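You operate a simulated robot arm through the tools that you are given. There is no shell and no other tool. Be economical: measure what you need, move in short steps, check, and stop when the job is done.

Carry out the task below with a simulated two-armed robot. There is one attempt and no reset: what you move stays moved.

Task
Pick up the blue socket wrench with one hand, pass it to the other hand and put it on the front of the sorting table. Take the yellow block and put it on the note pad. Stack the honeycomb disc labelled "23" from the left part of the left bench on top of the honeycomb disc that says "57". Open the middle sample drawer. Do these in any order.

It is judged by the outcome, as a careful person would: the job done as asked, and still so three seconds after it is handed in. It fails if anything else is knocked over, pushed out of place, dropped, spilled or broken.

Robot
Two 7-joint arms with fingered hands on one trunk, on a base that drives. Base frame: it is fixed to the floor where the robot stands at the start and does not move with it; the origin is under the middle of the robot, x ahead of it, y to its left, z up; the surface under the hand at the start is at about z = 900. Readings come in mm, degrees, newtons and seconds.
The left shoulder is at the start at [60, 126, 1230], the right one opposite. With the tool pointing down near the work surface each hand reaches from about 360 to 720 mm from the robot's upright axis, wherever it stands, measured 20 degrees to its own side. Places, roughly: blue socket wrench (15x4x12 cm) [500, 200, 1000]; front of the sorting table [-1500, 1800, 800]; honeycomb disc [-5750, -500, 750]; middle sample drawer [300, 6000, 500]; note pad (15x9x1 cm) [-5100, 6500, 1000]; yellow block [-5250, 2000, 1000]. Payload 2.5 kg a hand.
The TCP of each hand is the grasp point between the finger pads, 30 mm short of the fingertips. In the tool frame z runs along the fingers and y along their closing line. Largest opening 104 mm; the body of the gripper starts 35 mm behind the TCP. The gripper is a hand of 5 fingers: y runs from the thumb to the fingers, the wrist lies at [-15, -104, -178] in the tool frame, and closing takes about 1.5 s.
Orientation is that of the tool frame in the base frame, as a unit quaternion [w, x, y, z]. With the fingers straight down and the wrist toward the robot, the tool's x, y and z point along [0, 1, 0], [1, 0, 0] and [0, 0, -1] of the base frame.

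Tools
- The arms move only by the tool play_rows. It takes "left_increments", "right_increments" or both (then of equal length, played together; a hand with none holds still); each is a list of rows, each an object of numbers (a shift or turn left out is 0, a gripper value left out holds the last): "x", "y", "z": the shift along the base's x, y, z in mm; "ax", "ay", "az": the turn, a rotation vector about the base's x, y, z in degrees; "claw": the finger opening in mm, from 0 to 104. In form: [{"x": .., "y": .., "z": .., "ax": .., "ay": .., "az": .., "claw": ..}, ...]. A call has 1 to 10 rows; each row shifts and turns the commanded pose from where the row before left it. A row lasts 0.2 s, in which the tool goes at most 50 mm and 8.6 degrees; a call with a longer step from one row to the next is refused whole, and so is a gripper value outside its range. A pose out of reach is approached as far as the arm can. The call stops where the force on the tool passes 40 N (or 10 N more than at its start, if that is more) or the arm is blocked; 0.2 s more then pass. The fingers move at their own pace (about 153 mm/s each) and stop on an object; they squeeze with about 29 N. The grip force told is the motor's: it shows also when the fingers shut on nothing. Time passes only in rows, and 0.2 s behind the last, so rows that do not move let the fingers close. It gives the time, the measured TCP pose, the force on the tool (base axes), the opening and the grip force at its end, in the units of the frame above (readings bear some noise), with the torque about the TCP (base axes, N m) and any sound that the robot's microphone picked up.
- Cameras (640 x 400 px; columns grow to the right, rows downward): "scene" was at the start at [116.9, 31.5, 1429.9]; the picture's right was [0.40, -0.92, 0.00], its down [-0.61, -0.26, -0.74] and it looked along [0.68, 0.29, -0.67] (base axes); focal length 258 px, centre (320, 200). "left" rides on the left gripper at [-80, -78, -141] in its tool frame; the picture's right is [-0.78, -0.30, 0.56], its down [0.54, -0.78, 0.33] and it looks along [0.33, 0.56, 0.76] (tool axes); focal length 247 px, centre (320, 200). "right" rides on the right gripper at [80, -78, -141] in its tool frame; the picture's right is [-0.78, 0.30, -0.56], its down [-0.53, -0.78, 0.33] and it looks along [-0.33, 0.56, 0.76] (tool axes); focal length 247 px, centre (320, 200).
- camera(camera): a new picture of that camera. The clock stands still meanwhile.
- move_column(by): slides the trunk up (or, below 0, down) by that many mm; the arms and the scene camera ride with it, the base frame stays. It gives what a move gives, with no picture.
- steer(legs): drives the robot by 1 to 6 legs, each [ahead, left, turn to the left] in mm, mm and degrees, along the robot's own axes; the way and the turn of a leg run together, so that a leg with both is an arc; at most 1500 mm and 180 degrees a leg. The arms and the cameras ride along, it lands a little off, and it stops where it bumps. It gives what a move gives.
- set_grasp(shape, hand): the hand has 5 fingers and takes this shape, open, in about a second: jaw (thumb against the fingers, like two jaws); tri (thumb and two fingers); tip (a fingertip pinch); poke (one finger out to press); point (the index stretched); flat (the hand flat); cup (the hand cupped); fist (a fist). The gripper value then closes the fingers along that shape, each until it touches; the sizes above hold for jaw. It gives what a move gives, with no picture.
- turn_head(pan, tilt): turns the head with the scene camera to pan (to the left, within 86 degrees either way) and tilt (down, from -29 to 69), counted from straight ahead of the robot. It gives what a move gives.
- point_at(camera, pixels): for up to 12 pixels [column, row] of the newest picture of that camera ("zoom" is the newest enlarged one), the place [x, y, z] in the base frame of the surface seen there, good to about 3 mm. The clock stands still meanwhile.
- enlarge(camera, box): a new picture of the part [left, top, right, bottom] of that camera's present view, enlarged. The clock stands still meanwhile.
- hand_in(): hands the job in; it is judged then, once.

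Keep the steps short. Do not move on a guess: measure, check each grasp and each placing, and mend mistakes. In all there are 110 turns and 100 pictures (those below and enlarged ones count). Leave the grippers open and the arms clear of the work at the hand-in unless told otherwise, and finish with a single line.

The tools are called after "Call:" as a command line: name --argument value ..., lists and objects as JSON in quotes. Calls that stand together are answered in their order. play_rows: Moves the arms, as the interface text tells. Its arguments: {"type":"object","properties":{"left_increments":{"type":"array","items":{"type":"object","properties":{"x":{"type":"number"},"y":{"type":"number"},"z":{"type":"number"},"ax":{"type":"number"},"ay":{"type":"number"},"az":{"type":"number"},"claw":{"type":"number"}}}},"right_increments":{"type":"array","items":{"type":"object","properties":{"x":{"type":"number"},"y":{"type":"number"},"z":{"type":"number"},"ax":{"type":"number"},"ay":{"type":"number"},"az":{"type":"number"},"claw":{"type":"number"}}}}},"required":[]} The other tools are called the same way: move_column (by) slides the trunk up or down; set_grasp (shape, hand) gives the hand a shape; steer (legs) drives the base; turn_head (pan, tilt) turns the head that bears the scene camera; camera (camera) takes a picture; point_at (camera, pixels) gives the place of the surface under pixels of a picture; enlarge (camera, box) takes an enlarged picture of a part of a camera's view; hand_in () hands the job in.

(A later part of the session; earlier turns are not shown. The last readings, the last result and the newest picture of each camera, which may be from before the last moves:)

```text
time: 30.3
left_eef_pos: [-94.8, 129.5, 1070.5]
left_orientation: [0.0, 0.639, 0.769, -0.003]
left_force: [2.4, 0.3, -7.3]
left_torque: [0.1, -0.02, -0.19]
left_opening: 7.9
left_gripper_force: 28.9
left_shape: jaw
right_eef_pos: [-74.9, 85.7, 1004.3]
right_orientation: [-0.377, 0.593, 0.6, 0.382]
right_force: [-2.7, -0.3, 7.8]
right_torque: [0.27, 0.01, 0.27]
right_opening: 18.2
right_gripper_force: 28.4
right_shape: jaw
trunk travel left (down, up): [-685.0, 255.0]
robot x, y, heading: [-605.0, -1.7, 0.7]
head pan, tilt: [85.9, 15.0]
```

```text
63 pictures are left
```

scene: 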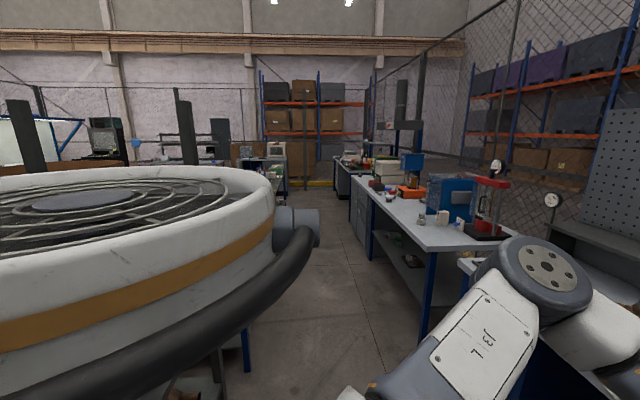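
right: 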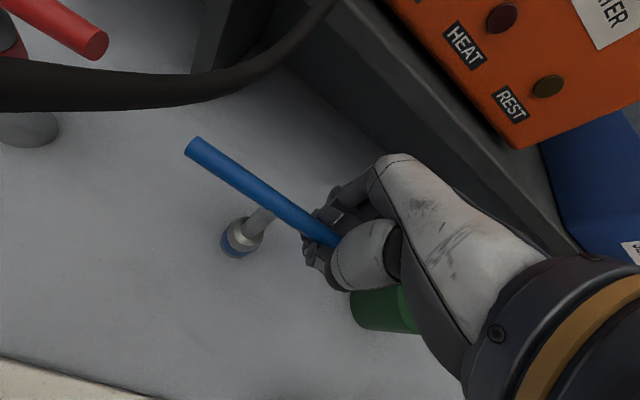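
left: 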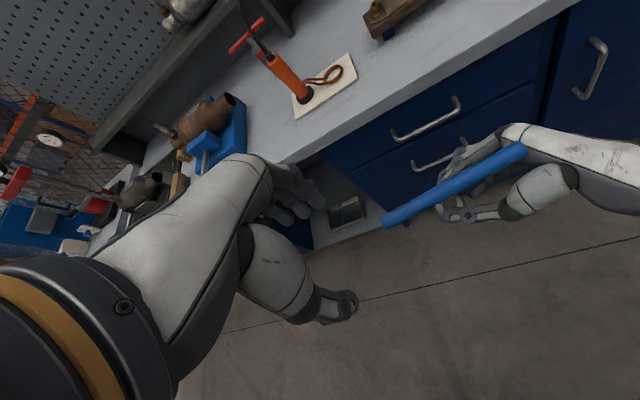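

A big round object is nearby to the left-rear. I'll measure it along with the table edges.

Call:
point_at --camera "scene" --pixels '[[260, 190], [150, 175], [245, 350], [210, 370], [300, 230], [275, 270], [320, 330], [430, 250], [355, 180], [285, 205], [180, 390], [250, 180]]'

Call:
steer --legs '[[0, 0, 70]]'

Call:
turn_head --pan 45 --tilt 25

Call:
camera --camera "scene"

```text
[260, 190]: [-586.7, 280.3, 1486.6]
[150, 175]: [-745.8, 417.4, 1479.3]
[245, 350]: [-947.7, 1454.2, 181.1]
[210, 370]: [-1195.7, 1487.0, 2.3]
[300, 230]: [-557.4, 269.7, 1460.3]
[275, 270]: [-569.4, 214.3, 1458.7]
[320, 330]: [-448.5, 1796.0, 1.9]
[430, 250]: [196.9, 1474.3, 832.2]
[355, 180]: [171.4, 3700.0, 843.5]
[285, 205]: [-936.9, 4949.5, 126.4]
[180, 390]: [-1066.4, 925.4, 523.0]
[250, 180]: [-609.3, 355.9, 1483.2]
```

```text
time: 33.7
left_eef_pos: [-544.8, 521.3, 1067.9]
left_orientation: [0.001, 0.093, 0.996, -0.005]
left_force: [0.3, 2.0, -0.9]
left_torque: [0.0, 0.07, -0.12]
left_opening: 8.2
left_gripper_force: 28.7
left_shape: jaw
right_eef_pos: [-497.4, 523.7, 1002.0]
right_orientation: [-0.525, 0.15, 0.832, 0.1]
right_force: [-0.2, -1.7, 0.7]
right_torque: [0.04, 0.0, 0.22]
right_opening: 18.0
right_gripper_force: 29.0
right_shape: jaw
trunk travel left (down, up): [-685.0, 255.0]
robot x, y, heading: [-599.3, -1.2, 69.4]
head pan, tilt: [85.9, 15.0]
stopped in leg 1: the robot was blocked; the commanded pose is now the measured one
```

```text
time: 34.8
left_eef_pos: [-546.1, 521.5, 1067.9]
left_orientation: [0.002, 0.093, 0.996, -0.006]
left_force: [-0.4, 2.2, -1.7]
left_torque: [0.01, 0.06, -0.07]
left_opening: 8.1
left_gripper_force: 28.9
left_shape: jaw
right_eef_pos: [-497.8, 524.9, 1001.1]
right_orientation: [-0.525, 0.15, 0.832, 0.099]
right_force: [-0.1, -2.6, 1.8]
right_torque: [0.06, 0.08, 0.18]
right_opening: 18.3
right_gripper_force: 28.9
right_shape: jaw
trunk travel left (down, up): [-685.0, 255.0]
robot x, y, heading: [-605.1, -3.5, 69.8]
head pan, tilt: [45.0, 25.0]
```

```text
62 pictures are left
```

scene: 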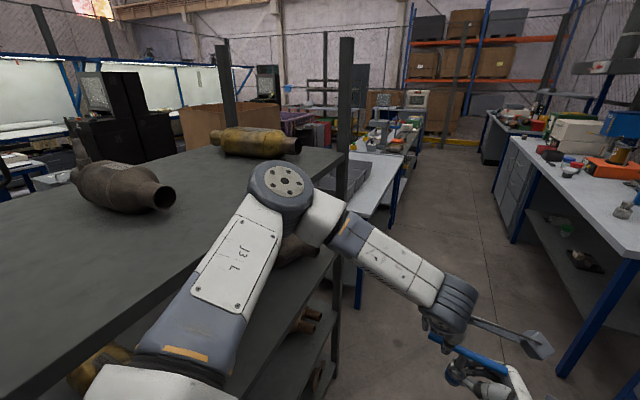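

The turn was blocked right at the end: a rack with parts stands on my left and the left elbow is near it. I'll measure the rack.

Call:
point_at --camera "scene" --pixels '[[335, 250], [345, 150], [318, 165], [300, 250], [270, 165], [285, 180], [100, 190], [390, 190], [360, 230], [235, 190], [370, 300], [200, 250]]'

Call:
turn_head --pan 86 --tilt 45

Call:
camera --camera "scene"

```text
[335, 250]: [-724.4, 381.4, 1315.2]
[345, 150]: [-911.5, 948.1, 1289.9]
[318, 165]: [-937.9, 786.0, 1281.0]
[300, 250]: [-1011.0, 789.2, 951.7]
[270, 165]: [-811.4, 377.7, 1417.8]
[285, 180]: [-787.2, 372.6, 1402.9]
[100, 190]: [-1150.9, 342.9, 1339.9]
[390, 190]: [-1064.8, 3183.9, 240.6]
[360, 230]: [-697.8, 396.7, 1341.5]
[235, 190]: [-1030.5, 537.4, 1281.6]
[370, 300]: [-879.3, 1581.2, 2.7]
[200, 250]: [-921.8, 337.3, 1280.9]
```

```text
time: 35.9
left_eef_pos: [-545.1, 520.4, 1067.9]
left_orientation: [0.002, 0.093, 0.996, -0.007]
left_force: [-0.6, 1.1, -2.2]
left_torque: [0.02, 0.07, -0.11]
left_opening: 8.2
left_gripper_force: 28.8
left_shape: jaw
right_eef_pos: [-497.7, 525.2, 1003.2]
right_orientation: [-0.526, 0.151, 0.831, 0.1]
right_force: [0.3, -1.5, 1.2]
right_torque: [0.05, 0.11, 0.18]
right_opening: 18.1
right_gripper_force: 28.9
right_shape: jaw
trunk travel left (down, up): [-685.0, 255.0]
robot x, y, heading: [-603.4, -4.3, 69.7]
head pan, tilt: [85.9, 45.0]
```

```text
61 pictures are left
```

scene: 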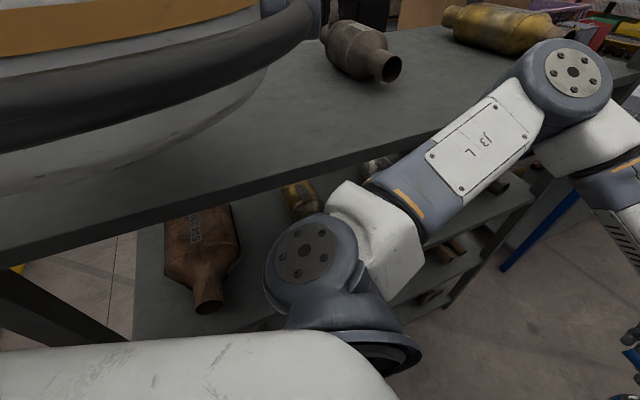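

The rack top is at z≈1281 with its edge at about x=-910; nothing on it moved. I'll slide right, away from it, align to heading 90 and drive ahead up the aisle.

Call:
steer --legs '[[0, -300, 0], [0, 0, 20], [1300, 0, 0]]'

Call:
turn_head --pan 60 --tilt 25

Call:
camera --camera "scene"

```text
time: 36.9
left_eef_pos: [-487.4, 509.8, 1063.8]
left_orientation: [-0.001, 0.096, 0.995, -0.011]
left_force: [0.1, 0.7, -0.5]
left_torque: [0.02, 0.05, -0.1]
left_opening: 8.2
left_gripper_force: 28.9
left_shape: jaw
right_eef_pos: [-439.3, 513.3, 997.7]
right_orientation: [-0.527, 0.156, 0.83, 0.098]
right_force: [0.4, -0.4, -0.2]
right_torque: [-0.01, -0.03, 0.11]
right_opening: 18.3
right_gripper_force: 29.0
right_shape: jaw
trunk travel left (down, up): [-685.0, 255.0]
robot x, y, heading: [-553.1, -18.8, 69.2]
head pan, tilt: [85.9, 45.0]
stopped in leg 1: the robot was blocked; the commanded pose is now the measured one
```

```text
time: 37.8
left_eef_pos: [-488.6, 511.0, 1062.3]
left_orientation: [-0.001, 0.094, 0.996, -0.012]
left_force: [-0.3, 1.2, -0.2]
left_torque: [0.04, 0.11, -0.12]
left_opening: 8.1
left_gripper_force: 29.3
left_shape: jaw
right_eef_pos: [-441.6, 513.0, 996.6]
right_orientation: [-0.527, 0.155, 0.83, 0.096]
right_force: [0.3, -1.2, 0.0]
right_torque: [0.05, 0.02, 0.15]
right_opening: 18.4
right_gripper_force: 28.9
right_shape: jaw
trunk travel left (down, up): [-685.0, 255.0]
robot x, y, heading: [-551.5, -19.9, 69.2]
head pan, tilt: [60.0, 25.0]
```

```text
60 pictures are left
```

scene: 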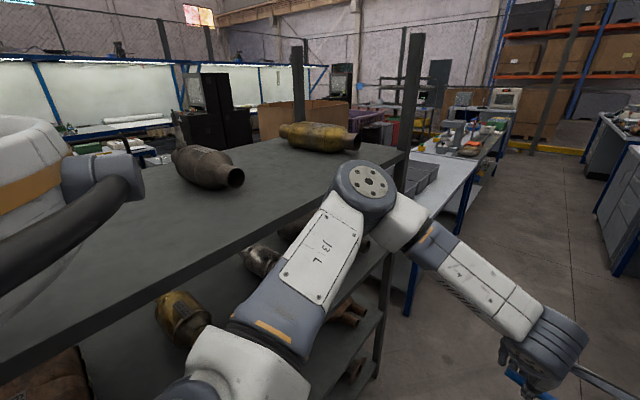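

Blocked again, this time going right. I'll look to the right side.

Call:
turn_head --pan -75 --tilt 45

Call:
camera --camera "scene"

Call:
turn_head --pan 0 --tilt 45

Call:
camera --camera "scene"

```text
time: 40.0
left_eef_pos: [-488.1, 510.7, 1062.8]
left_orientation: [-0.002, 0.094, 0.995, -0.011]
left_force: [-0.3, 1.3, -0.4]
left_torque: [0.02, 0.06, -0.07]
left_opening: 8.1
left_gripper_force: 29.0
left_shape: jaw
right_eef_pos: [-440.7, 513.8, 996.8]
right_orientation: [-0.528, 0.155, 0.83, 0.096]
right_force: [-0.6, 0.0, 0.9]
right_torque: [0.03, 0.01, 0.16]
right_opening: 18.2
right_gripper_force: 28.9
right_shape: jaw
trunk travel left (down, up): [-685.0, 255.0]
robot x, y, heading: [-546.4, -18.0, 69.6]
head pan, tilt: [-75.0, 45.0]
```

```text
59 pictures are left
```

scene: 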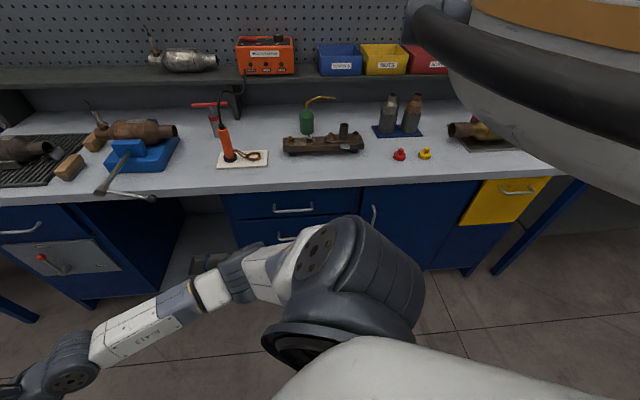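

```text
time: 41.5
left_eef_pos: [-489.1, 510.9, 1063.6]
left_orientation: [-0.001, 0.094, 0.995, -0.012]
left_force: [-0.4, 1.1, 0.0]
left_torque: [-0.01, 0.04, -0.11]
left_opening: 8.1
left_gripper_force: 29.0
left_shape: jaw
right_eef_pos: [-441.5, 514.2, 996.9]
right_orientation: [-0.527, 0.154, 0.83, 0.096]
right_force: [-0.1, -0.6, -0.1]
right_torque: [0.06, 0.03, 0.15]
right_opening: 18.1
right_gripper_force: 28.6
right_shape: jaw
trunk travel left (down, up): [-685.0, 255.0]
robot x, y, heading: [-550.2, -19.1, 69.2]
head pan, tilt: [0.0, 45.0]
```

```text
58 pictures are left
```

scene: 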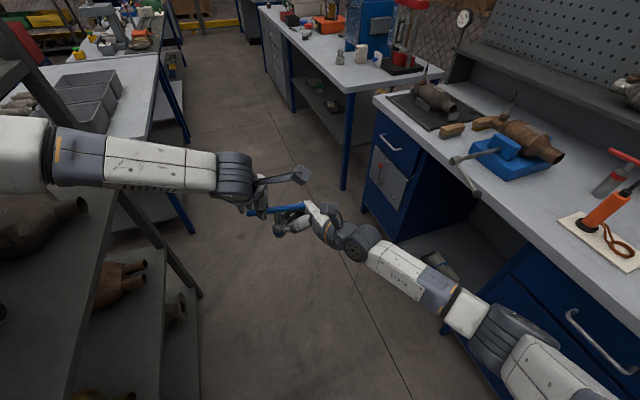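

Call:
point_at --camera "scene" --pixels '[[500, 325], [465, 310], [560, 300], [600, 285], [490, 285], [100, 155], [20, 140], [110, 195], [75, 240], [200, 290], [545, 345], [390, 250]]'

```text
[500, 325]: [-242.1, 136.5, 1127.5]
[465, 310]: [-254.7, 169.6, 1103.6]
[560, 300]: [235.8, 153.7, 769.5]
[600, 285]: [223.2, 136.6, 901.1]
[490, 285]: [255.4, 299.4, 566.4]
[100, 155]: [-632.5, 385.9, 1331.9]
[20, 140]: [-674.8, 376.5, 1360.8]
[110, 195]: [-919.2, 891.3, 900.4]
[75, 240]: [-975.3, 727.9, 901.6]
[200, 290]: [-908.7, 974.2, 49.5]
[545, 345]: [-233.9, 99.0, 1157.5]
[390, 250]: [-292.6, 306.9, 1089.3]
```

The right elbow is well clear of the bench. Both hands holding one tool may be tripping the stop, so I'll try a short step ahead.

Call:
steer --legs '[[150, -30, 0]]'

```text
time: 42.8
left_eef_pos: [-409.5, 630.3, 1070.2]
left_orientation: [0.0, 0.096, 0.995, -0.004]
left_force: [0.2, 1.4, -3.8]
left_torque: [0.02, 0.07, -0.14]
left_opening: 8.3
left_gripper_force: 28.9
left_shape: jaw
right_eef_pos: [-360.3, 634.3, 1004.3]
right_orientation: [-0.527, 0.152, 0.83, 0.102]
right_force: [-0.3, -1.1, 0.0]
right_torque: [0.03, 0.07, 0.2]
right_opening: 18.0
right_gripper_force: 29.3
right_shape: jaw
trunk travel left (down, up): [-685.0, 255.0]
robot x, y, heading: [-469.4, 115.0, 69.5]
head pan, tilt: [0.0, 45.0]
```

That worked and the arm is free again. It had been brushing the rack edge. I'll continue up the aisle to around (-380, 1150).

Call:
steer --legs '[[600, 110, 0], [404, 159, 0]]'

Call:
turn_head --pan 60 --tilt 30

Call:
camera --camera "scene"

```text
time: 48.6
left_eef_pos: [-301.4, 1670.2, 1070.6]
left_orientation: [-0.001, 0.097, 0.995, -0.003]
left_force: [0.4, 0.6, -4.1]
left_torque: [-0.01, 0.06, -0.1]
left_opening: 7.8
left_gripper_force: 28.7
left_shape: jaw
right_eef_pos: [-253.6, 1674.3, 1003.4]
right_orientation: [-0.527, 0.152, 0.829, 0.105]
right_force: [0.5, -1.7, 1.3]
right_torque: [0.03, 0.06, 0.15]
right_opening: 18.0
right_gripper_force: 29.5
right_shape: jaw
trunk travel left (down, up): [-685.0, 255.0]
robot x, y, heading: [-363.3, 1152.3, 68.7]
head pan, tilt: [0.0, 45.0]
```

```text
time: 49.9
left_eef_pos: [-300.6, 1670.6, 1071.2]
left_orientation: [0.0, 0.097, 0.995, -0.003]
left_force: [0.6, 1.4, -3.0]
left_torque: [0.01, 0.03, -0.1]
left_opening: 7.9
left_gripper_force: 29.1
left_shape: jaw
right_eef_pos: [-252.8, 1673.9, 1004.5]
right_orientation: [-0.527, 0.153, 0.83, 0.104]
right_force: [0.0, -1.0, 0.0]
right_torque: [0.03, 0.03, 0.16]
right_opening: 18.2
right_gripper_force: 28.8
right_shape: jaw
trunk travel left (down, up): [-685.0, 255.0]
robot x, y, heading: [-364.3, 1150.7, 69.1]
head pan, tilt: [60.0, 30.0]
```

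```text
57 pictures are left
```

scene: 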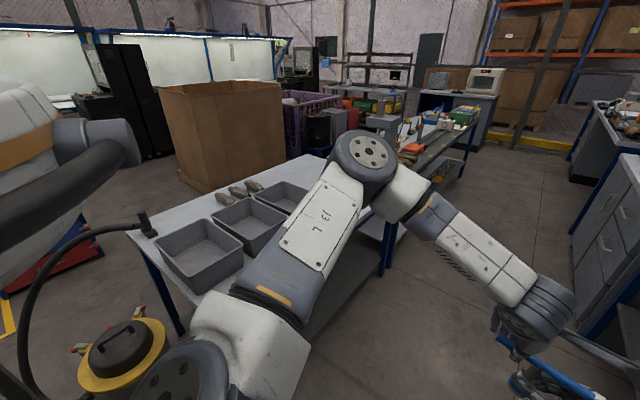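

The sorting table with grey bins is at left. I'll measure its edges.

Call:
point_at --camera "scene" --pixels '[[140, 245], [175, 195], [300, 165], [320, 160], [385, 205], [200, 270], [250, 260], [235, 195], [185, 220], [260, 230], [275, 170], [150, 225]]'

```text
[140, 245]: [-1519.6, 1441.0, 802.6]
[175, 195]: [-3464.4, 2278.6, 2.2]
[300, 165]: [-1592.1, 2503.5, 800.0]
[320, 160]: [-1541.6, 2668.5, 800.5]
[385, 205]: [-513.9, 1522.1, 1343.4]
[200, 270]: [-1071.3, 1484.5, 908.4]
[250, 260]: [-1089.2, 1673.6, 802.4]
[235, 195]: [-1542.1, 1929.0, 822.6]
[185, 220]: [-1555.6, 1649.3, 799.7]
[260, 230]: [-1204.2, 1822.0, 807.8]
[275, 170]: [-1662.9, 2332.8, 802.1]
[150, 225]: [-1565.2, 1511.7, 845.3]
```

The table's front strip (x≈-1500) is the side away from me, beyond the bins. I need a route to its west side, so I'll measure the gaps at both ends.

Call:
enlarge --camera "scene" --box '[240, 60, 520, 240]'

Call:
point_at --camera "scene" --pixels '[[405, 165], [440, 145], [388, 260], [470, 130], [330, 140], [180, 330], [60, 290], [130, 335], [10, 320], [300, 120], [200, 190], [460, 200]]'

Call:
turn_head --pan 86 --tilt 40

Call:
camera --camera "scene"

```text
2.22 times, centred on (380, 150) of scene
```

zoom: 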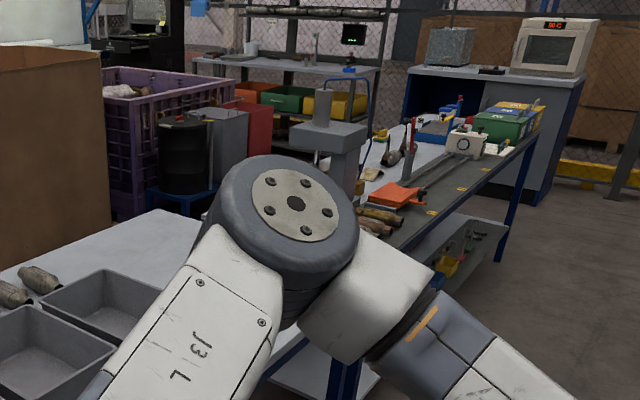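

```text
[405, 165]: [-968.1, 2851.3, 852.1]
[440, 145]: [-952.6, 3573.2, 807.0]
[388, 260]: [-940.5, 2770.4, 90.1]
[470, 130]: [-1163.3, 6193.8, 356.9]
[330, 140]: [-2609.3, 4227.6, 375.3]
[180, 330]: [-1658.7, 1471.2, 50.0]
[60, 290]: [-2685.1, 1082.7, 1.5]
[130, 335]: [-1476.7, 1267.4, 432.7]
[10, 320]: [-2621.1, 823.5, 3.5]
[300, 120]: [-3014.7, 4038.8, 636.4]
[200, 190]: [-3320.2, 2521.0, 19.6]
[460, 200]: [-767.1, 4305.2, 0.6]
```

```text
time: 50.8
left_eef_pos: [-301.2, 1669.8, 1069.8]
left_orientation: [-0.001, 0.096, 0.995, -0.003]
left_force: [-1.0, 1.6, -3.7]
left_torque: [0.02, 0.06, -0.12]
left_opening: 8.2
left_gripper_force: 29.2
left_shape: jaw
right_eef_pos: [-253.4, 1674.4, 1005.3]
right_orientation: [-0.527, 0.153, 0.83, 0.104]
right_force: [-1.0, -1.3, 1.1]
right_torque: [0.04, 0.05, 0.16]
right_opening: 18.1
right_gripper_force: 28.6
right_shape: jaw
trunk travel left (down, up): [-685.0, 255.0]
robot x, y, heading: [-361.8, 1151.1, 69.0]
head pan, tilt: [85.9, 40.0]
```

```text
55 pictures are left
```

scene: 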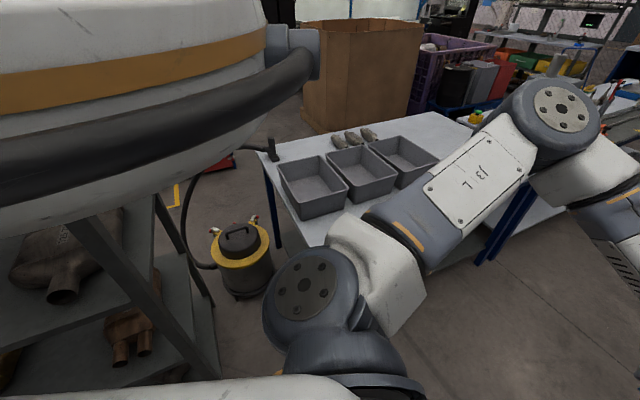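

The table row continues far north, and the south gap is blocked by a vacuum cleaner and the rack. The rack seems to end near y≈-350, so I'll go around its south end. I'll shift right a little for clearance and turn left to face south.

Call:
steer --legs '[[33, -87, 0], [0, 0, 100], [0, 0, 101]]'

Call:
turn_head --pan 15 --tilt 25

Call:
camera --camera "scene"

```text
time: 60.3
left_eef_pos: [-151.4, 642.6, 1069.9]
left_orientation: [-0.003, 0.997, 0.076, 0.0]
left_force: [0.9, -1.1, -5.0]
left_torque: [0.05, -0.05, -0.09]
left_opening: 8.2
left_gripper_force: 29.0
left_shape: jaw
right_eef_pos: [-195.5, 624.1, 1005.5]
right_orientation: [0.012, 0.844, -0.008, 0.536]
right_force: [-0.3, 0.3, 3.8]
right_torque: [0.02, -0.19, 0.13]
right_opening: 18.1
right_gripper_force: 28.6
right_shape: jaw
trunk travel left (down, up): [-685.0, 255.0]
robot x, y, heading: [-270.4, 1150.9, -90.9]
head pan, tilt: [85.9, 40.0]
```

```text
time: 61.7
left_eef_pos: [-151.6, 642.5, 1069.7]
left_orientation: [-0.003, 0.997, 0.076, -0.001]
left_force: [0.4, -0.1, -3.9]
left_torque: [0.06, -0.05, -0.08]
left_opening: 7.8
left_gripper_force: 29.0
left_shape: jaw
right_eef_pos: [-194.4, 623.0, 1005.8]
right_orientation: [0.012, 0.843, -0.008, 0.538]
right_force: [0.0, 0.6, 1.2]
right_torque: [-0.03, -0.1, 0.17]
right_opening: 18.0
right_gripper_force: 29.3
right_shape: jaw
trunk travel left (down, up): [-685.0, 255.0]
robot x, y, heading: [-272.7, 1152.0, -91.4]
head pan, tilt: [15.0, 25.0]
```

```text
54 pictures are left
```

scene: 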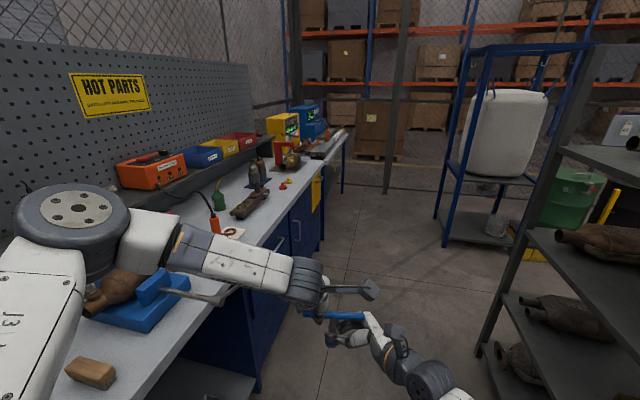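

Call:
point_at --camera "scene" --pixels '[[485, 355], [445, 240], [437, 210], [530, 180], [620, 230], [480, 240], [345, 190], [545, 255], [600, 215], [400, 195]]'

Call:
steer --legs '[[200, -110, 0], [900, 0, 0]]'

Call:
turn_head --pan -45 --tilt 20

Call:
camera --camera "scene"

```text
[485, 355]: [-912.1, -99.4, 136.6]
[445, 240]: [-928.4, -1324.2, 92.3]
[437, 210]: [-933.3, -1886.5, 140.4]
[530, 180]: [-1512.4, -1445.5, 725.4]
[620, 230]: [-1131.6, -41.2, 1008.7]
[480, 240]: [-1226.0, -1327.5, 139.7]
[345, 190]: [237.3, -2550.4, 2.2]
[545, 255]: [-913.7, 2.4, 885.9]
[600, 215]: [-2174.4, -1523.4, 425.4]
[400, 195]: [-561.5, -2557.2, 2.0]
```

```text
time: 67.8
left_eef_pos: [-286.3, -450.9, 1070.2]
left_orientation: [-0.003, 0.997, 0.075, 0.001]
left_force: [0.1, -0.7, -6.2]
left_torque: [0.07, -0.04, -0.11]
left_opening: 7.9
left_gripper_force: 29.4
left_shape: jaw
right_eef_pos: [-329.7, -470.9, 1005.4]
right_orientation: [0.012, 0.843, -0.009, 0.537]
right_force: [-0.4, 1.0, 2.9]
right_torque: [-0.03, -0.2, 0.14]
right_opening: 18.1
right_gripper_force: 29.3
right_shape: jaw
trunk travel left (down, up): [-685.0, 255.0]
robot x, y, heading: [-402.1, 56.7, -90.9]
head pan, tilt: [15.0, 25.0]
```

```text
time: 69.1
left_eef_pos: [-285.7, -451.1, 1069.1]
left_orientation: [-0.004, 0.997, 0.075, 0.0]
left_force: [0.9, -1.9, -3.4]
left_torque: [0.02, -0.04, -0.12]
left_opening: 8.2
left_gripper_force: 29.1
left_shape: jaw
right_eef_pos: [-330.9, -471.1, 1007.0]
right_orientation: [0.013, 0.843, -0.009, 0.538]
right_force: [-0.4, 0.8, 1.5]
right_torque: [0.01, -0.13, 0.14]
right_opening: 17.9
right_gripper_force: 28.4
right_shape: jaw
trunk travel left (down, up): [-685.0, 255.0]
robot x, y, heading: [-403.7, 57.0, -91.1]
head pan, tilt: [-45.0, 20.0]
```

```text
53 pictures are left
```

scene: 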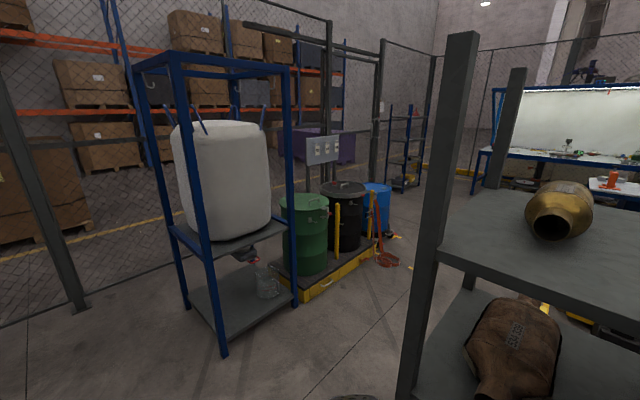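

Call:
point_at --camera "scene" --pixels '[[222, 350], [295, 305], [300, 298], [380, 240], [385, 262], [415, 330], [440, 230], [500, 180], [345, 395], [590, 320], [405, 190], [400, 235]]'

```text
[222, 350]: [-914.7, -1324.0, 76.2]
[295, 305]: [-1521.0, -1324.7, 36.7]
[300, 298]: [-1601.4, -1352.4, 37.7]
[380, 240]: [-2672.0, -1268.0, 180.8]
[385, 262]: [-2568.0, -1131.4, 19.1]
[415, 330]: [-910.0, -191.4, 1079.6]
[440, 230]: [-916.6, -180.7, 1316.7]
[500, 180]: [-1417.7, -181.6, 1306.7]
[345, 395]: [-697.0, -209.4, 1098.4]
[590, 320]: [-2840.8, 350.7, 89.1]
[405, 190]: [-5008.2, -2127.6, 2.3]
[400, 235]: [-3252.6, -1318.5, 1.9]
```

The aisle between the rack (south end y≈-190) and the tank stand (y≈-1324) is clear. I'll drive to y≈-730, turn west and go to x≈-2050.

Call:
steer --legs '[[785, 0, 0], [0, 0, -90], [1500, 0, 0]]'

Call:
turn_head --pan -50 --tilt 25

Call:
camera --camera "scene"

```text
time: 84.3
left_eef_pos: [-2438.2, -817.7, 1070.4]
left_orientation: [-0.003, 0.759, -0.651, 0.003]
left_force: [-2.3, 0.0, -7.8]
left_torque: [-0.03, -0.05, -0.13]
left_opening: 8.0
left_gripper_force: 28.9
left_shape: jaw
right_eef_pos: [-2457.4, -773.9, 1005.1]
right_orientation: [-0.389, -0.59, 0.602, -0.371]
right_force: [1.0, 0.3, 4.5]
right_torque: [-0.3, 0.02, 0.18]
right_opening: 18.1
right_gripper_force: 28.6
right_shape: jaw
trunk travel left (down, up): [-685.0, 255.0]
robot x, y, heading: [-1930.5, -698.4, 178.9]
head pan, tilt: [-45.0, 20.0]
```

```text
time: 85.0
left_eef_pos: [-2438.3, -817.9, 1070.5]
left_orientation: [-0.004, 0.759, -0.651, 0.004]
left_force: [-0.6, -0.8, -5.0]
left_torque: [-0.04, -0.02, -0.09]
left_opening: 8.1
left_gripper_force: 28.8
left_shape: jaw
right_eef_pos: [-2457.3, -773.1, 1006.2]
right_orientation: [-0.39, -0.591, 0.601, -0.371]
right_force: [1.3, 1.4, 1.2]
right_torque: [-0.12, 0.01, 0.16]
right_opening: 17.8
right_gripper_force: 29.6
right_shape: jaw
trunk travel left (down, up): [-685.0, 255.0]
robot x, y, heading: [-1929.6, -698.0, 178.7]
head pan, tilt: [-50.0, 25.0]
```

```text
52 pictures are left
```

scene: 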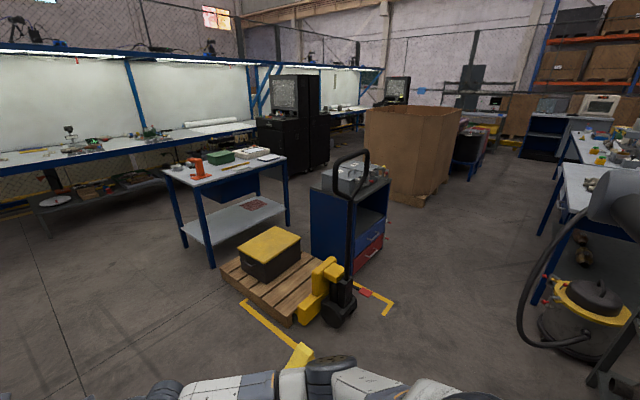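

Call:
point_at --camera "scene" --pixels '[[340, 322], [300, 365], [375, 295], [390, 315], [385, 245], [430, 200], [330, 275], [545, 235], [535, 330], [605, 380], [500, 260], [585, 255]]'

```text
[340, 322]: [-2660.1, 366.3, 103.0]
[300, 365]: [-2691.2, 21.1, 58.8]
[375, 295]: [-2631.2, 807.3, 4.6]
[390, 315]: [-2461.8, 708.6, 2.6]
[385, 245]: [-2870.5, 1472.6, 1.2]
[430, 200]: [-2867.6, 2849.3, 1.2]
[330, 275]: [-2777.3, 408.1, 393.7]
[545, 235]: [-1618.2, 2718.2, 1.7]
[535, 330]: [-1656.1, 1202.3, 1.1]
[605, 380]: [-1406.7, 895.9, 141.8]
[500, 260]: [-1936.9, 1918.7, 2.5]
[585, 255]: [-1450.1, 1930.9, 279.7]
```

The corridor between table (edge x≈-1640) and pallet jack is about 1 m wide. I'll go to x≈-2080, then north to y≈1625, then turn east to face the table.

Call:
steer --legs '[[150, 0, 0], [0, 0, -89], [1160, 0, 0], [1160, 0, 0], [0, 0, -90]]'

Call:
turn_head --pan 5 --tilt 45

Call:
camera --camera "scene"

```text
time: 105.0
left_eef_pos: [-1559.2, 1760.3, 1070.5]
left_orientation: [-0.004, 0.639, 0.769, -0.003]
left_force: [1.7, 0.8, -9.4]
left_torque: [-0.01, 0.05, -0.1]
left_opening: 7.6
left_gripper_force: 28.5
left_shape: jaw
right_eef_pos: [-1537.4, 1717.5, 1006.1]
right_orientation: [-0.377, 0.592, 0.6, 0.384]
right_force: [-1.4, 0.4, 5.5]
right_torque: [0.35, 0.01, 0.18]
right_opening: 18.0
right_gripper_force: 28.6
right_shape: jaw
trunk travel left (down, up): [-685.0, 255.0]
robot x, y, heading: [-2064.8, 1629.1, 0.4]
head pan, tilt: [-50.0, 25.0]
```

```text
time: 106.2
left_eef_pos: [-1558.7, 1760.2, 1070.6]
left_orientation: [-0.002, 0.64, 0.769, -0.003]
left_force: [1.4, 2.4, -6.0]
left_torque: [0.03, 0.03, -0.09]
left_opening: 7.9
left_gripper_force: 28.8
left_shape: jaw
right_eef_pos: [-1538.0, 1717.6, 1006.3]
right_orientation: [-0.377, 0.592, 0.6, 0.384]
right_force: [-1.8, -1.1, 3.7]
right_torque: [0.25, -0.04, 0.15]
right_opening: 18.1
right_gripper_force: 29.2
right_shape: jaw
trunk travel left (down, up): [-685.0, 255.0]
robot x, y, heading: [-2064.9, 1626.1, 0.6]
head pan, tilt: [5.0, 45.0]
```

```text
51 pictures are left
```

scene: 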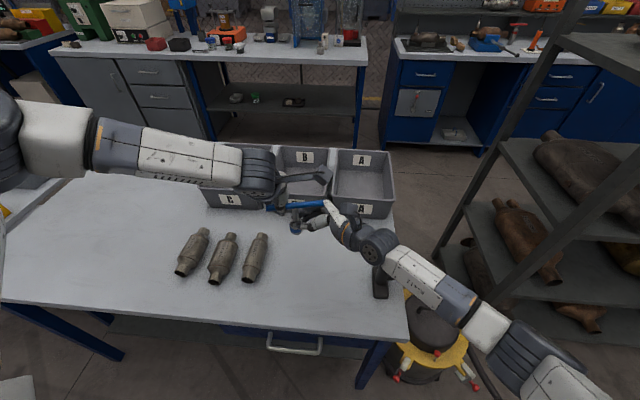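

The front strip is free between the small converters and the hose end. I'll measure it.

Call:
point_at --camera "scene" --pixels '[[268, 240], [250, 280], [320, 250], [320, 290], [380, 270], [380, 295], [330, 330], [345, 215], [225, 205], [310, 225], [295, 228], [270, 207]]'

```text
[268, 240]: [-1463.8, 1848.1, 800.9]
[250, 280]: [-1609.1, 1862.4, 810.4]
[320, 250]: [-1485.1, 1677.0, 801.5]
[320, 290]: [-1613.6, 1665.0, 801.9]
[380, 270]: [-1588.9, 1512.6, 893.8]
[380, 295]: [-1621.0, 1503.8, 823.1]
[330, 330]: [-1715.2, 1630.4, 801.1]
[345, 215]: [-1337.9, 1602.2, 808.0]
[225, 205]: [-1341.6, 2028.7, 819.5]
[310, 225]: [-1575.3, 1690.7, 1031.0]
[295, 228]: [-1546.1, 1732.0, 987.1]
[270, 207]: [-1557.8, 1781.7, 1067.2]
```

I'll shift 40 mm left and lower 90 mm, so the socket is about 60 mm above the table and the right arm stays clear of the hose end. Then the right hand lets go.

Call:
steer --legs '[[0, 40, 0]]'

Call:
move_column --by -90

Call:
enlarge --camera "scene" --box '[200, 160, 440, 310]'

```text
time: 107.1
left_eef_pos: [-1559.2, 1800.7, 1070.9]
left_orientation: [-0.003, 0.641, 0.768, -0.003]
left_force: [1.8, 1.2, -6.8]
left_torque: [-0.01, 0.05, -0.09]
left_opening: 7.9
left_gripper_force: 28.5
left_shape: jaw
right_eef_pos: [-1537.7, 1758.6, 1005.2]
right_orientation: [-0.377, 0.593, 0.599, 0.385]
right_force: [-0.8, -0.1, 4.7]
right_torque: [0.29, 0.0, 0.17]
right_opening: 17.9
right_gripper_force: 28.6
right_shape: jaw
trunk travel left (down, up): [-685.0, 255.0]
robot x, y, heading: [-2062.1, 1671.0, 0.6]
head pan, tilt: [5.0, 45.0]
```

```text
time: 108.4
left_eef_pos: [-1559.6, 1800.6, 979.3]
left_orientation: [-0.004, 0.64, 0.768, -0.003]
left_force: [1.6, 0.6, -3.8]
left_torque: [0.01, 0.05, -0.12]
left_opening: 8.4
left_gripper_force: 28.6
left_shape: jaw
right_eef_pos: [-1537.2, 1757.4, 916.8]
right_orientation: [-0.377, 0.593, 0.599, 0.385]
right_force: [-1.3, -0.7, 3.3]
right_torque: [0.14, 0.01, 0.12]
right_opening: 17.9
right_gripper_force: 29.6
right_shape: jaw
trunk travel left (down, up): [-595.0, 345.0]
robot x, y, heading: [-2064.0, 1669.0, 0.8]
head pan, tilt: [5.0, 45.0]
```

```text
2.67 times, centred on (320, 235) of scene
```

zoom: 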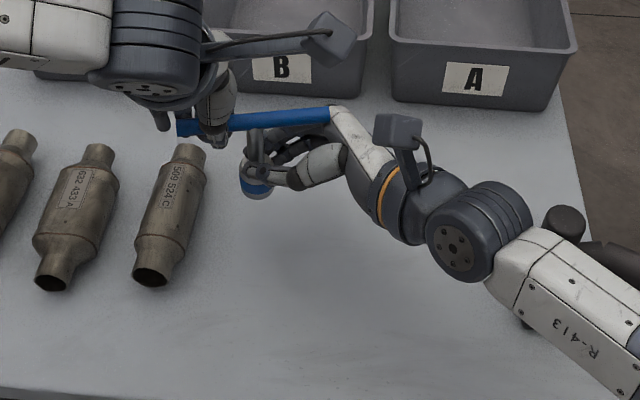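

All clear, so I'll open the right hand slowly while the left holds.

Call:
play_rows --right_increments '[{"claw": 26}, {"claw": 40}, {"claw": 60}, {"claw": 70}, {}]'

Call:
enlarge --camera "scene" --box '[200, 160, 440, 310]'

```text
time: 109.6
left_eef_pos: [-1559.6, 1801.3, 979.5]
left_orientation: [-0.003, 0.64, 0.768, -0.003]
left_force: [-0.4, -0.1, -2.7]
left_torque: [0.03, 0.03, 0.02]
left_opening: 8.3
left_gripper_force: 29.0
left_shape: jaw
right_eef_pos: [-1538.4, 1758.4, 916.2]
right_orientation: [-0.377, 0.593, 0.599, 0.385]
right_force: [0.4, -0.6, -0.7]
right_torque: [0.05, 0.07, 0.0]
right_opening: 69.7
right_gripper_force: 0.1
right_shape: jaw
trunk travel left (down, up): [-595.0, 345.0]
robot x, y, heading: [-2065.6, 1666.5, 0.4]
head pan, tilt: [5.0, 45.0]
```

```text
2.67 times, centred on (320, 235) of scene
```

zoom: 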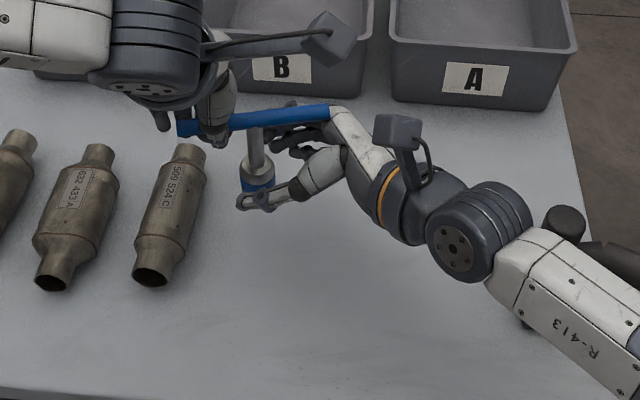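

The left hand holds it alone. I'll retract the right hand backwards along its own fingers and up.

Call:
play_rows --right_increments '[{"y": -36, "z": 17}, {"y": -36, "z": 17}, {"y": -36, "z": 17}, {"y": -36, "z": 25}, {"z": 30}, {}]'

Call:
enlarge --camera "scene" --box '[200, 160, 440, 310]'

```text
time: 111.0
left_eef_pos: [-1559.5, 1800.0, 981.4]
left_orientation: [-0.004, 0.642, 0.767, -0.004]
left_force: [-0.5, 0.5, -3.2]
left_torque: [0.03, 0.05, 0.01]
left_opening: 7.4
left_gripper_force: 29.2
left_shape: jaw
right_eef_pos: [-1538.0, 1616.2, 1023.6]
right_orientation: [-0.377, 0.592, 0.6, 0.384]
right_force: [-0.3, 0.6, 0.5]
right_torque: [0.01, -0.01, 0.0]
right_opening: 69.7
right_gripper_force: 0.0
right_shape: jaw
trunk travel left (down, up): [-595.0, 345.0]
robot x, y, heading: [-2062.8, 1669.5, 0.6]
head pan, tilt: [5.0, 45.0]
```

```text
2.67 times, centred on (320, 235) of scene
```

zoom: 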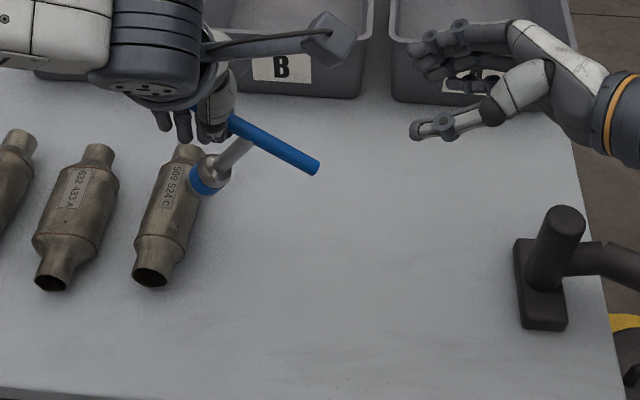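

The wrench tipped in the grip but still hangs from the left hand. I'll measure how it hangs.

Call:
point_at --camera "zoom" --pixels '[[232, 122], [270, 145], [315, 170], [240, 148], [215, 170], [205, 185], [210, 135], [175, 205]]'

Call:
enlarge --camera "left" --box '[200, 100, 560, 340]'

```text
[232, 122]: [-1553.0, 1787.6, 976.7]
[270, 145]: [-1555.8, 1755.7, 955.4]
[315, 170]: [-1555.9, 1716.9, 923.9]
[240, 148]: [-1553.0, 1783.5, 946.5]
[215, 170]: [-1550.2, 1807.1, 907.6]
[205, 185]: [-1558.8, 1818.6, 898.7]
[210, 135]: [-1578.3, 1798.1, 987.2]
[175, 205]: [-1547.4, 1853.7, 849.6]
```

```text
1.67 times, centred on (380, 220) of left
```

zoom: 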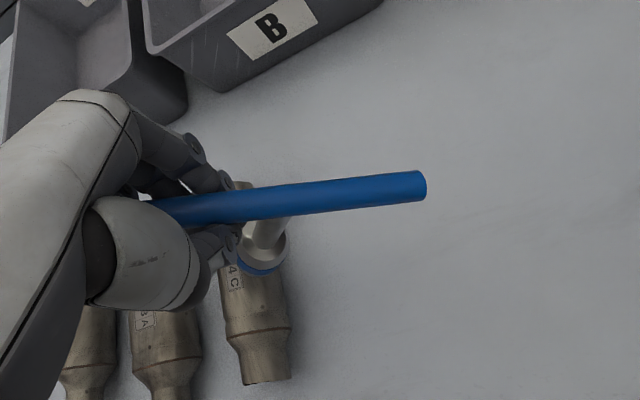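

The bar droops about 37° toward its right end. I'll tilt the left hand -37° about x to level it again, then move right to the free area.

Call:
play_rows --left_increments '[{"z": 15, "ax": -7.4}, {"z": 15, "ax": -7.4}, {"ax": -7.4}, {"ax": -7.4}, {"ax": -7.4}, {}]'

Call:
steer --legs '[[0, -85, 0]]'

Call:
enlarge --camera "scene" --box '[200, 160, 440, 310]'

```text
time: 112.4
left_eef_pos: [-1558.4, 1800.4, 1011.4]
left_orientation: [0.202, 0.608, 0.727, -0.247]
left_force: [0.0, 0.4, 0.0]
left_torque: [-0.07, -0.02, -0.03]
left_opening: 7.0
left_gripper_force: 28.9
left_shape: jaw
right_eef_pos: [-1538.4, 1615.4, 1022.8]
right_orientation: [-0.377, 0.593, 0.599, 0.385]
right_force: [0.4, 0.5, -0.2]
right_torque: [0.02, -0.04, 0.01]
right_opening: 69.7
right_gripper_force: 0.0
right_shape: jaw
trunk travel left (down, up): [-595.0, 345.0]
robot x, y, heading: [-2068.0, 1671.9, 0.5]
head pan, tilt: [5.0, 45.0]
```

```text
time: 113.4
left_eef_pos: [-1559.0, 1715.3, 1010.9]
left_orientation: [0.199, 0.609, 0.728, -0.246]
left_force: [-0.5, -0.4, 0.1]
left_torque: [-0.01, -0.01, 0.04]
left_opening: 7.2
left_gripper_force: 28.8
left_shape: jaw
right_eef_pos: [-1537.9, 1529.2, 1022.1]
right_orientation: [-0.377, 0.592, 0.599, 0.385]
right_force: [0.5, -0.3, -0.5]
right_torque: [0.0, -0.04, 0.0]
right_opening: 69.8
right_gripper_force: 0.0
right_shape: jaw
trunk travel left (down, up): [-595.0, 345.0]
robot x, y, heading: [-2064.6, 1580.7, 0.4]
head pan, tilt: [5.0, 45.0]
```

```text
2.67 times, centred on (320, 235) of scene
```

zoom: 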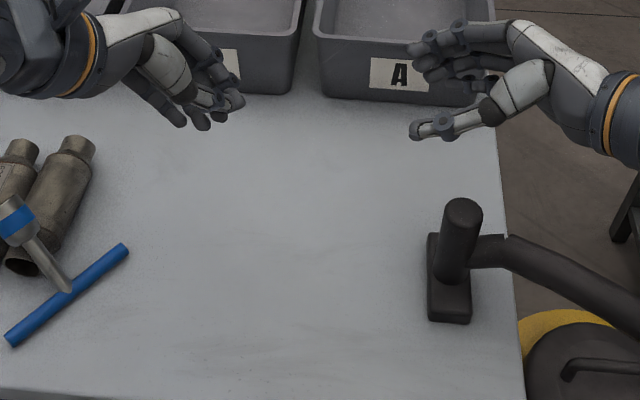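

The wrench slipped out and fell on the table front, with its socket resting on a converter. I'll look closely so I can put this right.

Call:
turn_head --pan 22 --tilt 45

Call:
enlarge --camera "scene" --box '[160, 170, 440, 345]'

Call:
point_at --camera "zoom" --pixels '[[240, 295], [290, 255], [335, 220], [280, 245], [255, 215], [240, 195], [215, 190], [230, 240], [290, 150], [190, 200], [250, 165]]'

```text
time: 114.2
left_eef_pos: [-1557.8, 1715.7, 1011.0]
left_orientation: [0.2, 0.609, 0.727, -0.247]
left_force: [-0.1, 0.1, -0.1]
left_torque: [-0.03, -0.01, -0.04]
left_opening: 6.6
left_gripper_force: 29.4
left_shape: jaw
right_eef_pos: [-1536.9, 1529.7, 1022.0]
right_orientation: [-0.378, 0.593, 0.598, 0.385]
right_force: [0.9, -0.7, 0.3]
right_torque: [0.01, 0.02, -0.01]
right_opening: 69.5
right_gripper_force: 0.1
right_shape: jaw
trunk travel left (down, up): [-595.0, 345.0]
robot x, y, heading: [-2063.6, 1583.1, 0.4]
head pan, tilt: [22.0, 45.0]
```

```text
2.29 times, centred on (300, 258) of scene
```

zoom: 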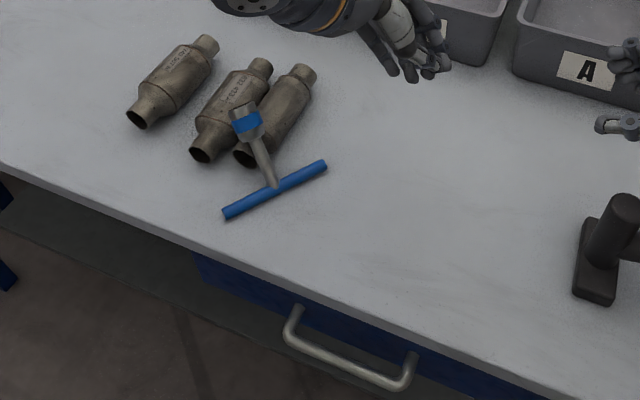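

```text
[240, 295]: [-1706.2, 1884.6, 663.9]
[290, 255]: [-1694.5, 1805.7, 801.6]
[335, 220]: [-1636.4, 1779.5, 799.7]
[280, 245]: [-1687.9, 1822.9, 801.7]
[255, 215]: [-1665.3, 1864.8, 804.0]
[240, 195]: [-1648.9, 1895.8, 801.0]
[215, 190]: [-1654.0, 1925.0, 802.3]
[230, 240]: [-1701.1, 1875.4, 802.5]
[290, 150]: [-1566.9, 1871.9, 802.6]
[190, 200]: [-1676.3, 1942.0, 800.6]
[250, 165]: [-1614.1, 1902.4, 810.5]
```

The right-hand converter has rolled against its neighbour. I'll measure the wrench and converters exactly.

Call:
point_at --camera "zoom" --pixels '[[228, 213], [275, 189], [322, 165], [268, 172], [258, 150], [250, 128], [243, 110], [300, 75], [278, 115], [250, 155], [258, 70], [205, 150]]'

Call:
enlarge --camera "scene" --box '[200, 180, 320, 270]'

```text
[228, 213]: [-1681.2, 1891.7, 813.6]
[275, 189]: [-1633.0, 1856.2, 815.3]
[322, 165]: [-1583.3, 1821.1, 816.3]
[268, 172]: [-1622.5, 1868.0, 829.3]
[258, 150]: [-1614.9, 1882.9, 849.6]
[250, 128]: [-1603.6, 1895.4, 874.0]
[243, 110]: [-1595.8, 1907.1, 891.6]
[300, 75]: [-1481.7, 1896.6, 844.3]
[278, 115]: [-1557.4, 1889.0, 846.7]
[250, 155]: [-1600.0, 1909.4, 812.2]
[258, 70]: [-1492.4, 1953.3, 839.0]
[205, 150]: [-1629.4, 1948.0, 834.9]
```

```text
4.44 times, centred on (260, 225) of scene
```

zoom: 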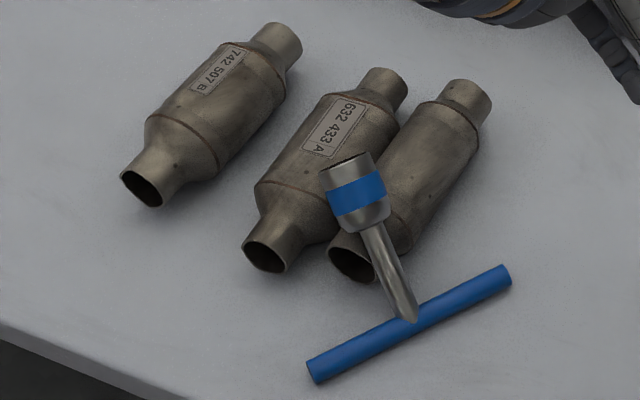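

The wrench's bar rests on the table and its socket (30 mm thick, centre about (-1597,1901,876)) lies on the converters. I'll open the left hand, straighten it, and go above the socket, turned so it closes across the socket.

Call:
play_rows --left_increments '[{"ax": 7.4, "claw": 70}, {"ax": 7.4, "y": 20}, {"ax": 7.4, "y": 30}, {"ax": 7.4, "y": 30}, {"ax": 7.4, "y": 30}, {"y": 30}, {"y": 30, "az": -7}, {"az": -8, "y": 16}, {"az": -8, "x": -18}, {"az": -8, "x": -20}]'

Call:
play_rows --left_increments '[{"az": -7}, {"az": -7}, {"z": -30}, {"z": -20}, {}]'

Call:
enlarge --camera "left" --box '[160, 100, 520, 340]'

```text
time: 116.4
left_eef_pos: [-1596.1, 1902.1, 1011.6]
left_orientation: [-0.003, 0.823, 0.568, -0.003]
left_force: [-0.6, 0.7, 0.4]
left_torque: [0.0, -0.03, -0.03]
left_opening: 69.6
left_gripper_force: 0.0
left_shape: jaw
right_eef_pos: [-1537.2, 1531.0, 1022.6]
right_orientation: [-0.377, 0.593, 0.599, 0.385]
right_force: [-0.1, -0.4, -0.8]
right_torque: [-0.01, -0.03, 0.05]
right_opening: 69.9
right_gripper_force: 0.1
right_shape: jaw
trunk travel left (down, up): [-595.0, 345.0]
robot x, y, heading: [-2061.1, 1582.7, 0.5]
head pan, tilt: [22.0, 45.0]
```

```text
time: 117.6
left_eef_pos: [-1596.8, 1900.1, 962.6]
left_orientation: [-0.004, 0.886, 0.464, -0.002]
left_force: [0.3, 0.9, -0.5]
left_torque: [0.02, 0.01, -0.01]
left_opening: 69.5
left_gripper_force: 0.0
left_shape: jaw
right_eef_pos: [-1536.5, 1530.2, 1021.7]
right_orientation: [-0.378, 0.592, 0.599, 0.385]
right_force: [0.6, 0.1, -0.3]
right_torque: [0.02, 0.03, -0.03]
right_opening: 69.6
right_gripper_force: 0.1
right_shape: jaw
trunk travel left (down, up): [-595.0, 345.0]
robot x, y, heading: [-2065.7, 1582.8, 0.3]
head pan, tilt: [22.0, 45.0]
```

```text
1.67 times, centred on (340, 220) of left
```

zoom: 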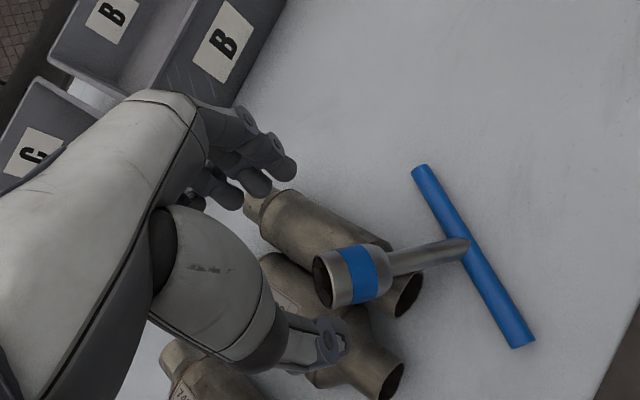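

The hand is lined up over the socket end, so I'll descend 78 mm and close.

Call:
play_rows --left_increments '[{"z": -28, "x": -2, "y": -2}, {"z": -28}, {"z": -22}, {}, {"claw": 35}, {"claw": 10}, {"claw": 0}, {}, {}, {}]'

Call:
enlarge --camera "left" --box '[160, 100, 520, 340]'

```text
time: 119.8
left_eef_pos: [-1599.4, 1898.5, 882.9]
left_orientation: [-0.005, 0.885, 0.465, -0.001]
left_force: [-0.6, 0.0, -0.1]
left_torque: [-0.01, 0.0, -0.03]
left_opening: 21.6
left_gripper_force: 28.3
left_shape: jaw
right_eef_pos: [-1537.7, 1530.7, 1022.6]
right_orientation: [-0.377, 0.592, 0.599, 0.385]
right_force: [0.2, -0.3, 0.1]
right_torque: [-0.01, -0.01, 0.0]
right_opening: 69.8
right_gripper_force: 0.0
right_shape: jaw
trunk travel left (down, up): [-595.0, 345.0]
robot x, y, heading: [-2060.0, 1581.9, 0.3]
head pan, tilt: [22.0, 45.0]
```

```text
1.67 times, centred on (340, 220) of left
```

zoom: 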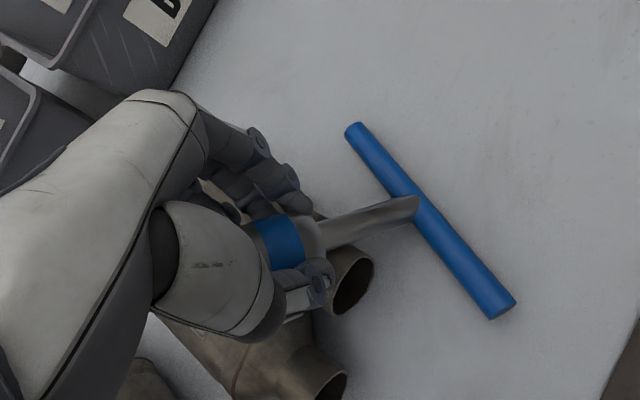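

Firm grip (21.6 mm). I'll lift 60 mm and carry it right to the free area.

Call:
play_rows --left_increments '[{"z": 20}, {"z": 40}, {"y": -40, "x": 5}, {"y": -40, "x": 5}, {"y": -40, "x": 5}, {"y": -38, "x": 5}, {}]'

Call:
enlarge --camera "scene" --box '[160, 170, 440, 345]'

```text
time: 121.4
left_eef_pos: [-1580.0, 1740.3, 942.0]
left_orientation: [-0.004, 0.886, 0.463, -0.002]
left_force: [0.2, -1.1, -2.5]
left_torque: [0.01, -0.01, -0.03]
left_opening: 21.5
left_gripper_force: 29.0
left_shape: jaw
right_eef_pos: [-1537.0, 1531.0, 1021.5]
right_orientation: [-0.378, 0.592, 0.599, 0.384]
right_force: [-0.3, -0.3, -0.5]
right_torque: [0.02, -0.01, 0.01]
right_opening: 69.7
right_gripper_force: 0.1
right_shape: jaw
trunk travel left (down, up): [-595.0, 345.0]
robot x, y, heading: [-2062.7, 1587.7, 0.4]
head pan, tilt: [22.0, 45.0]
```

```text
2.29 times, centred on (300, 258) of scene
```

zoom: 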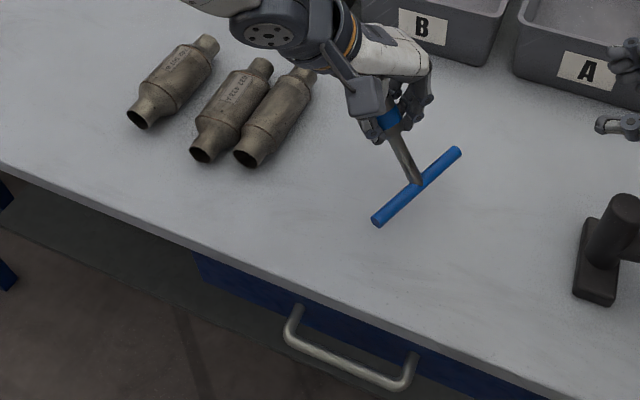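

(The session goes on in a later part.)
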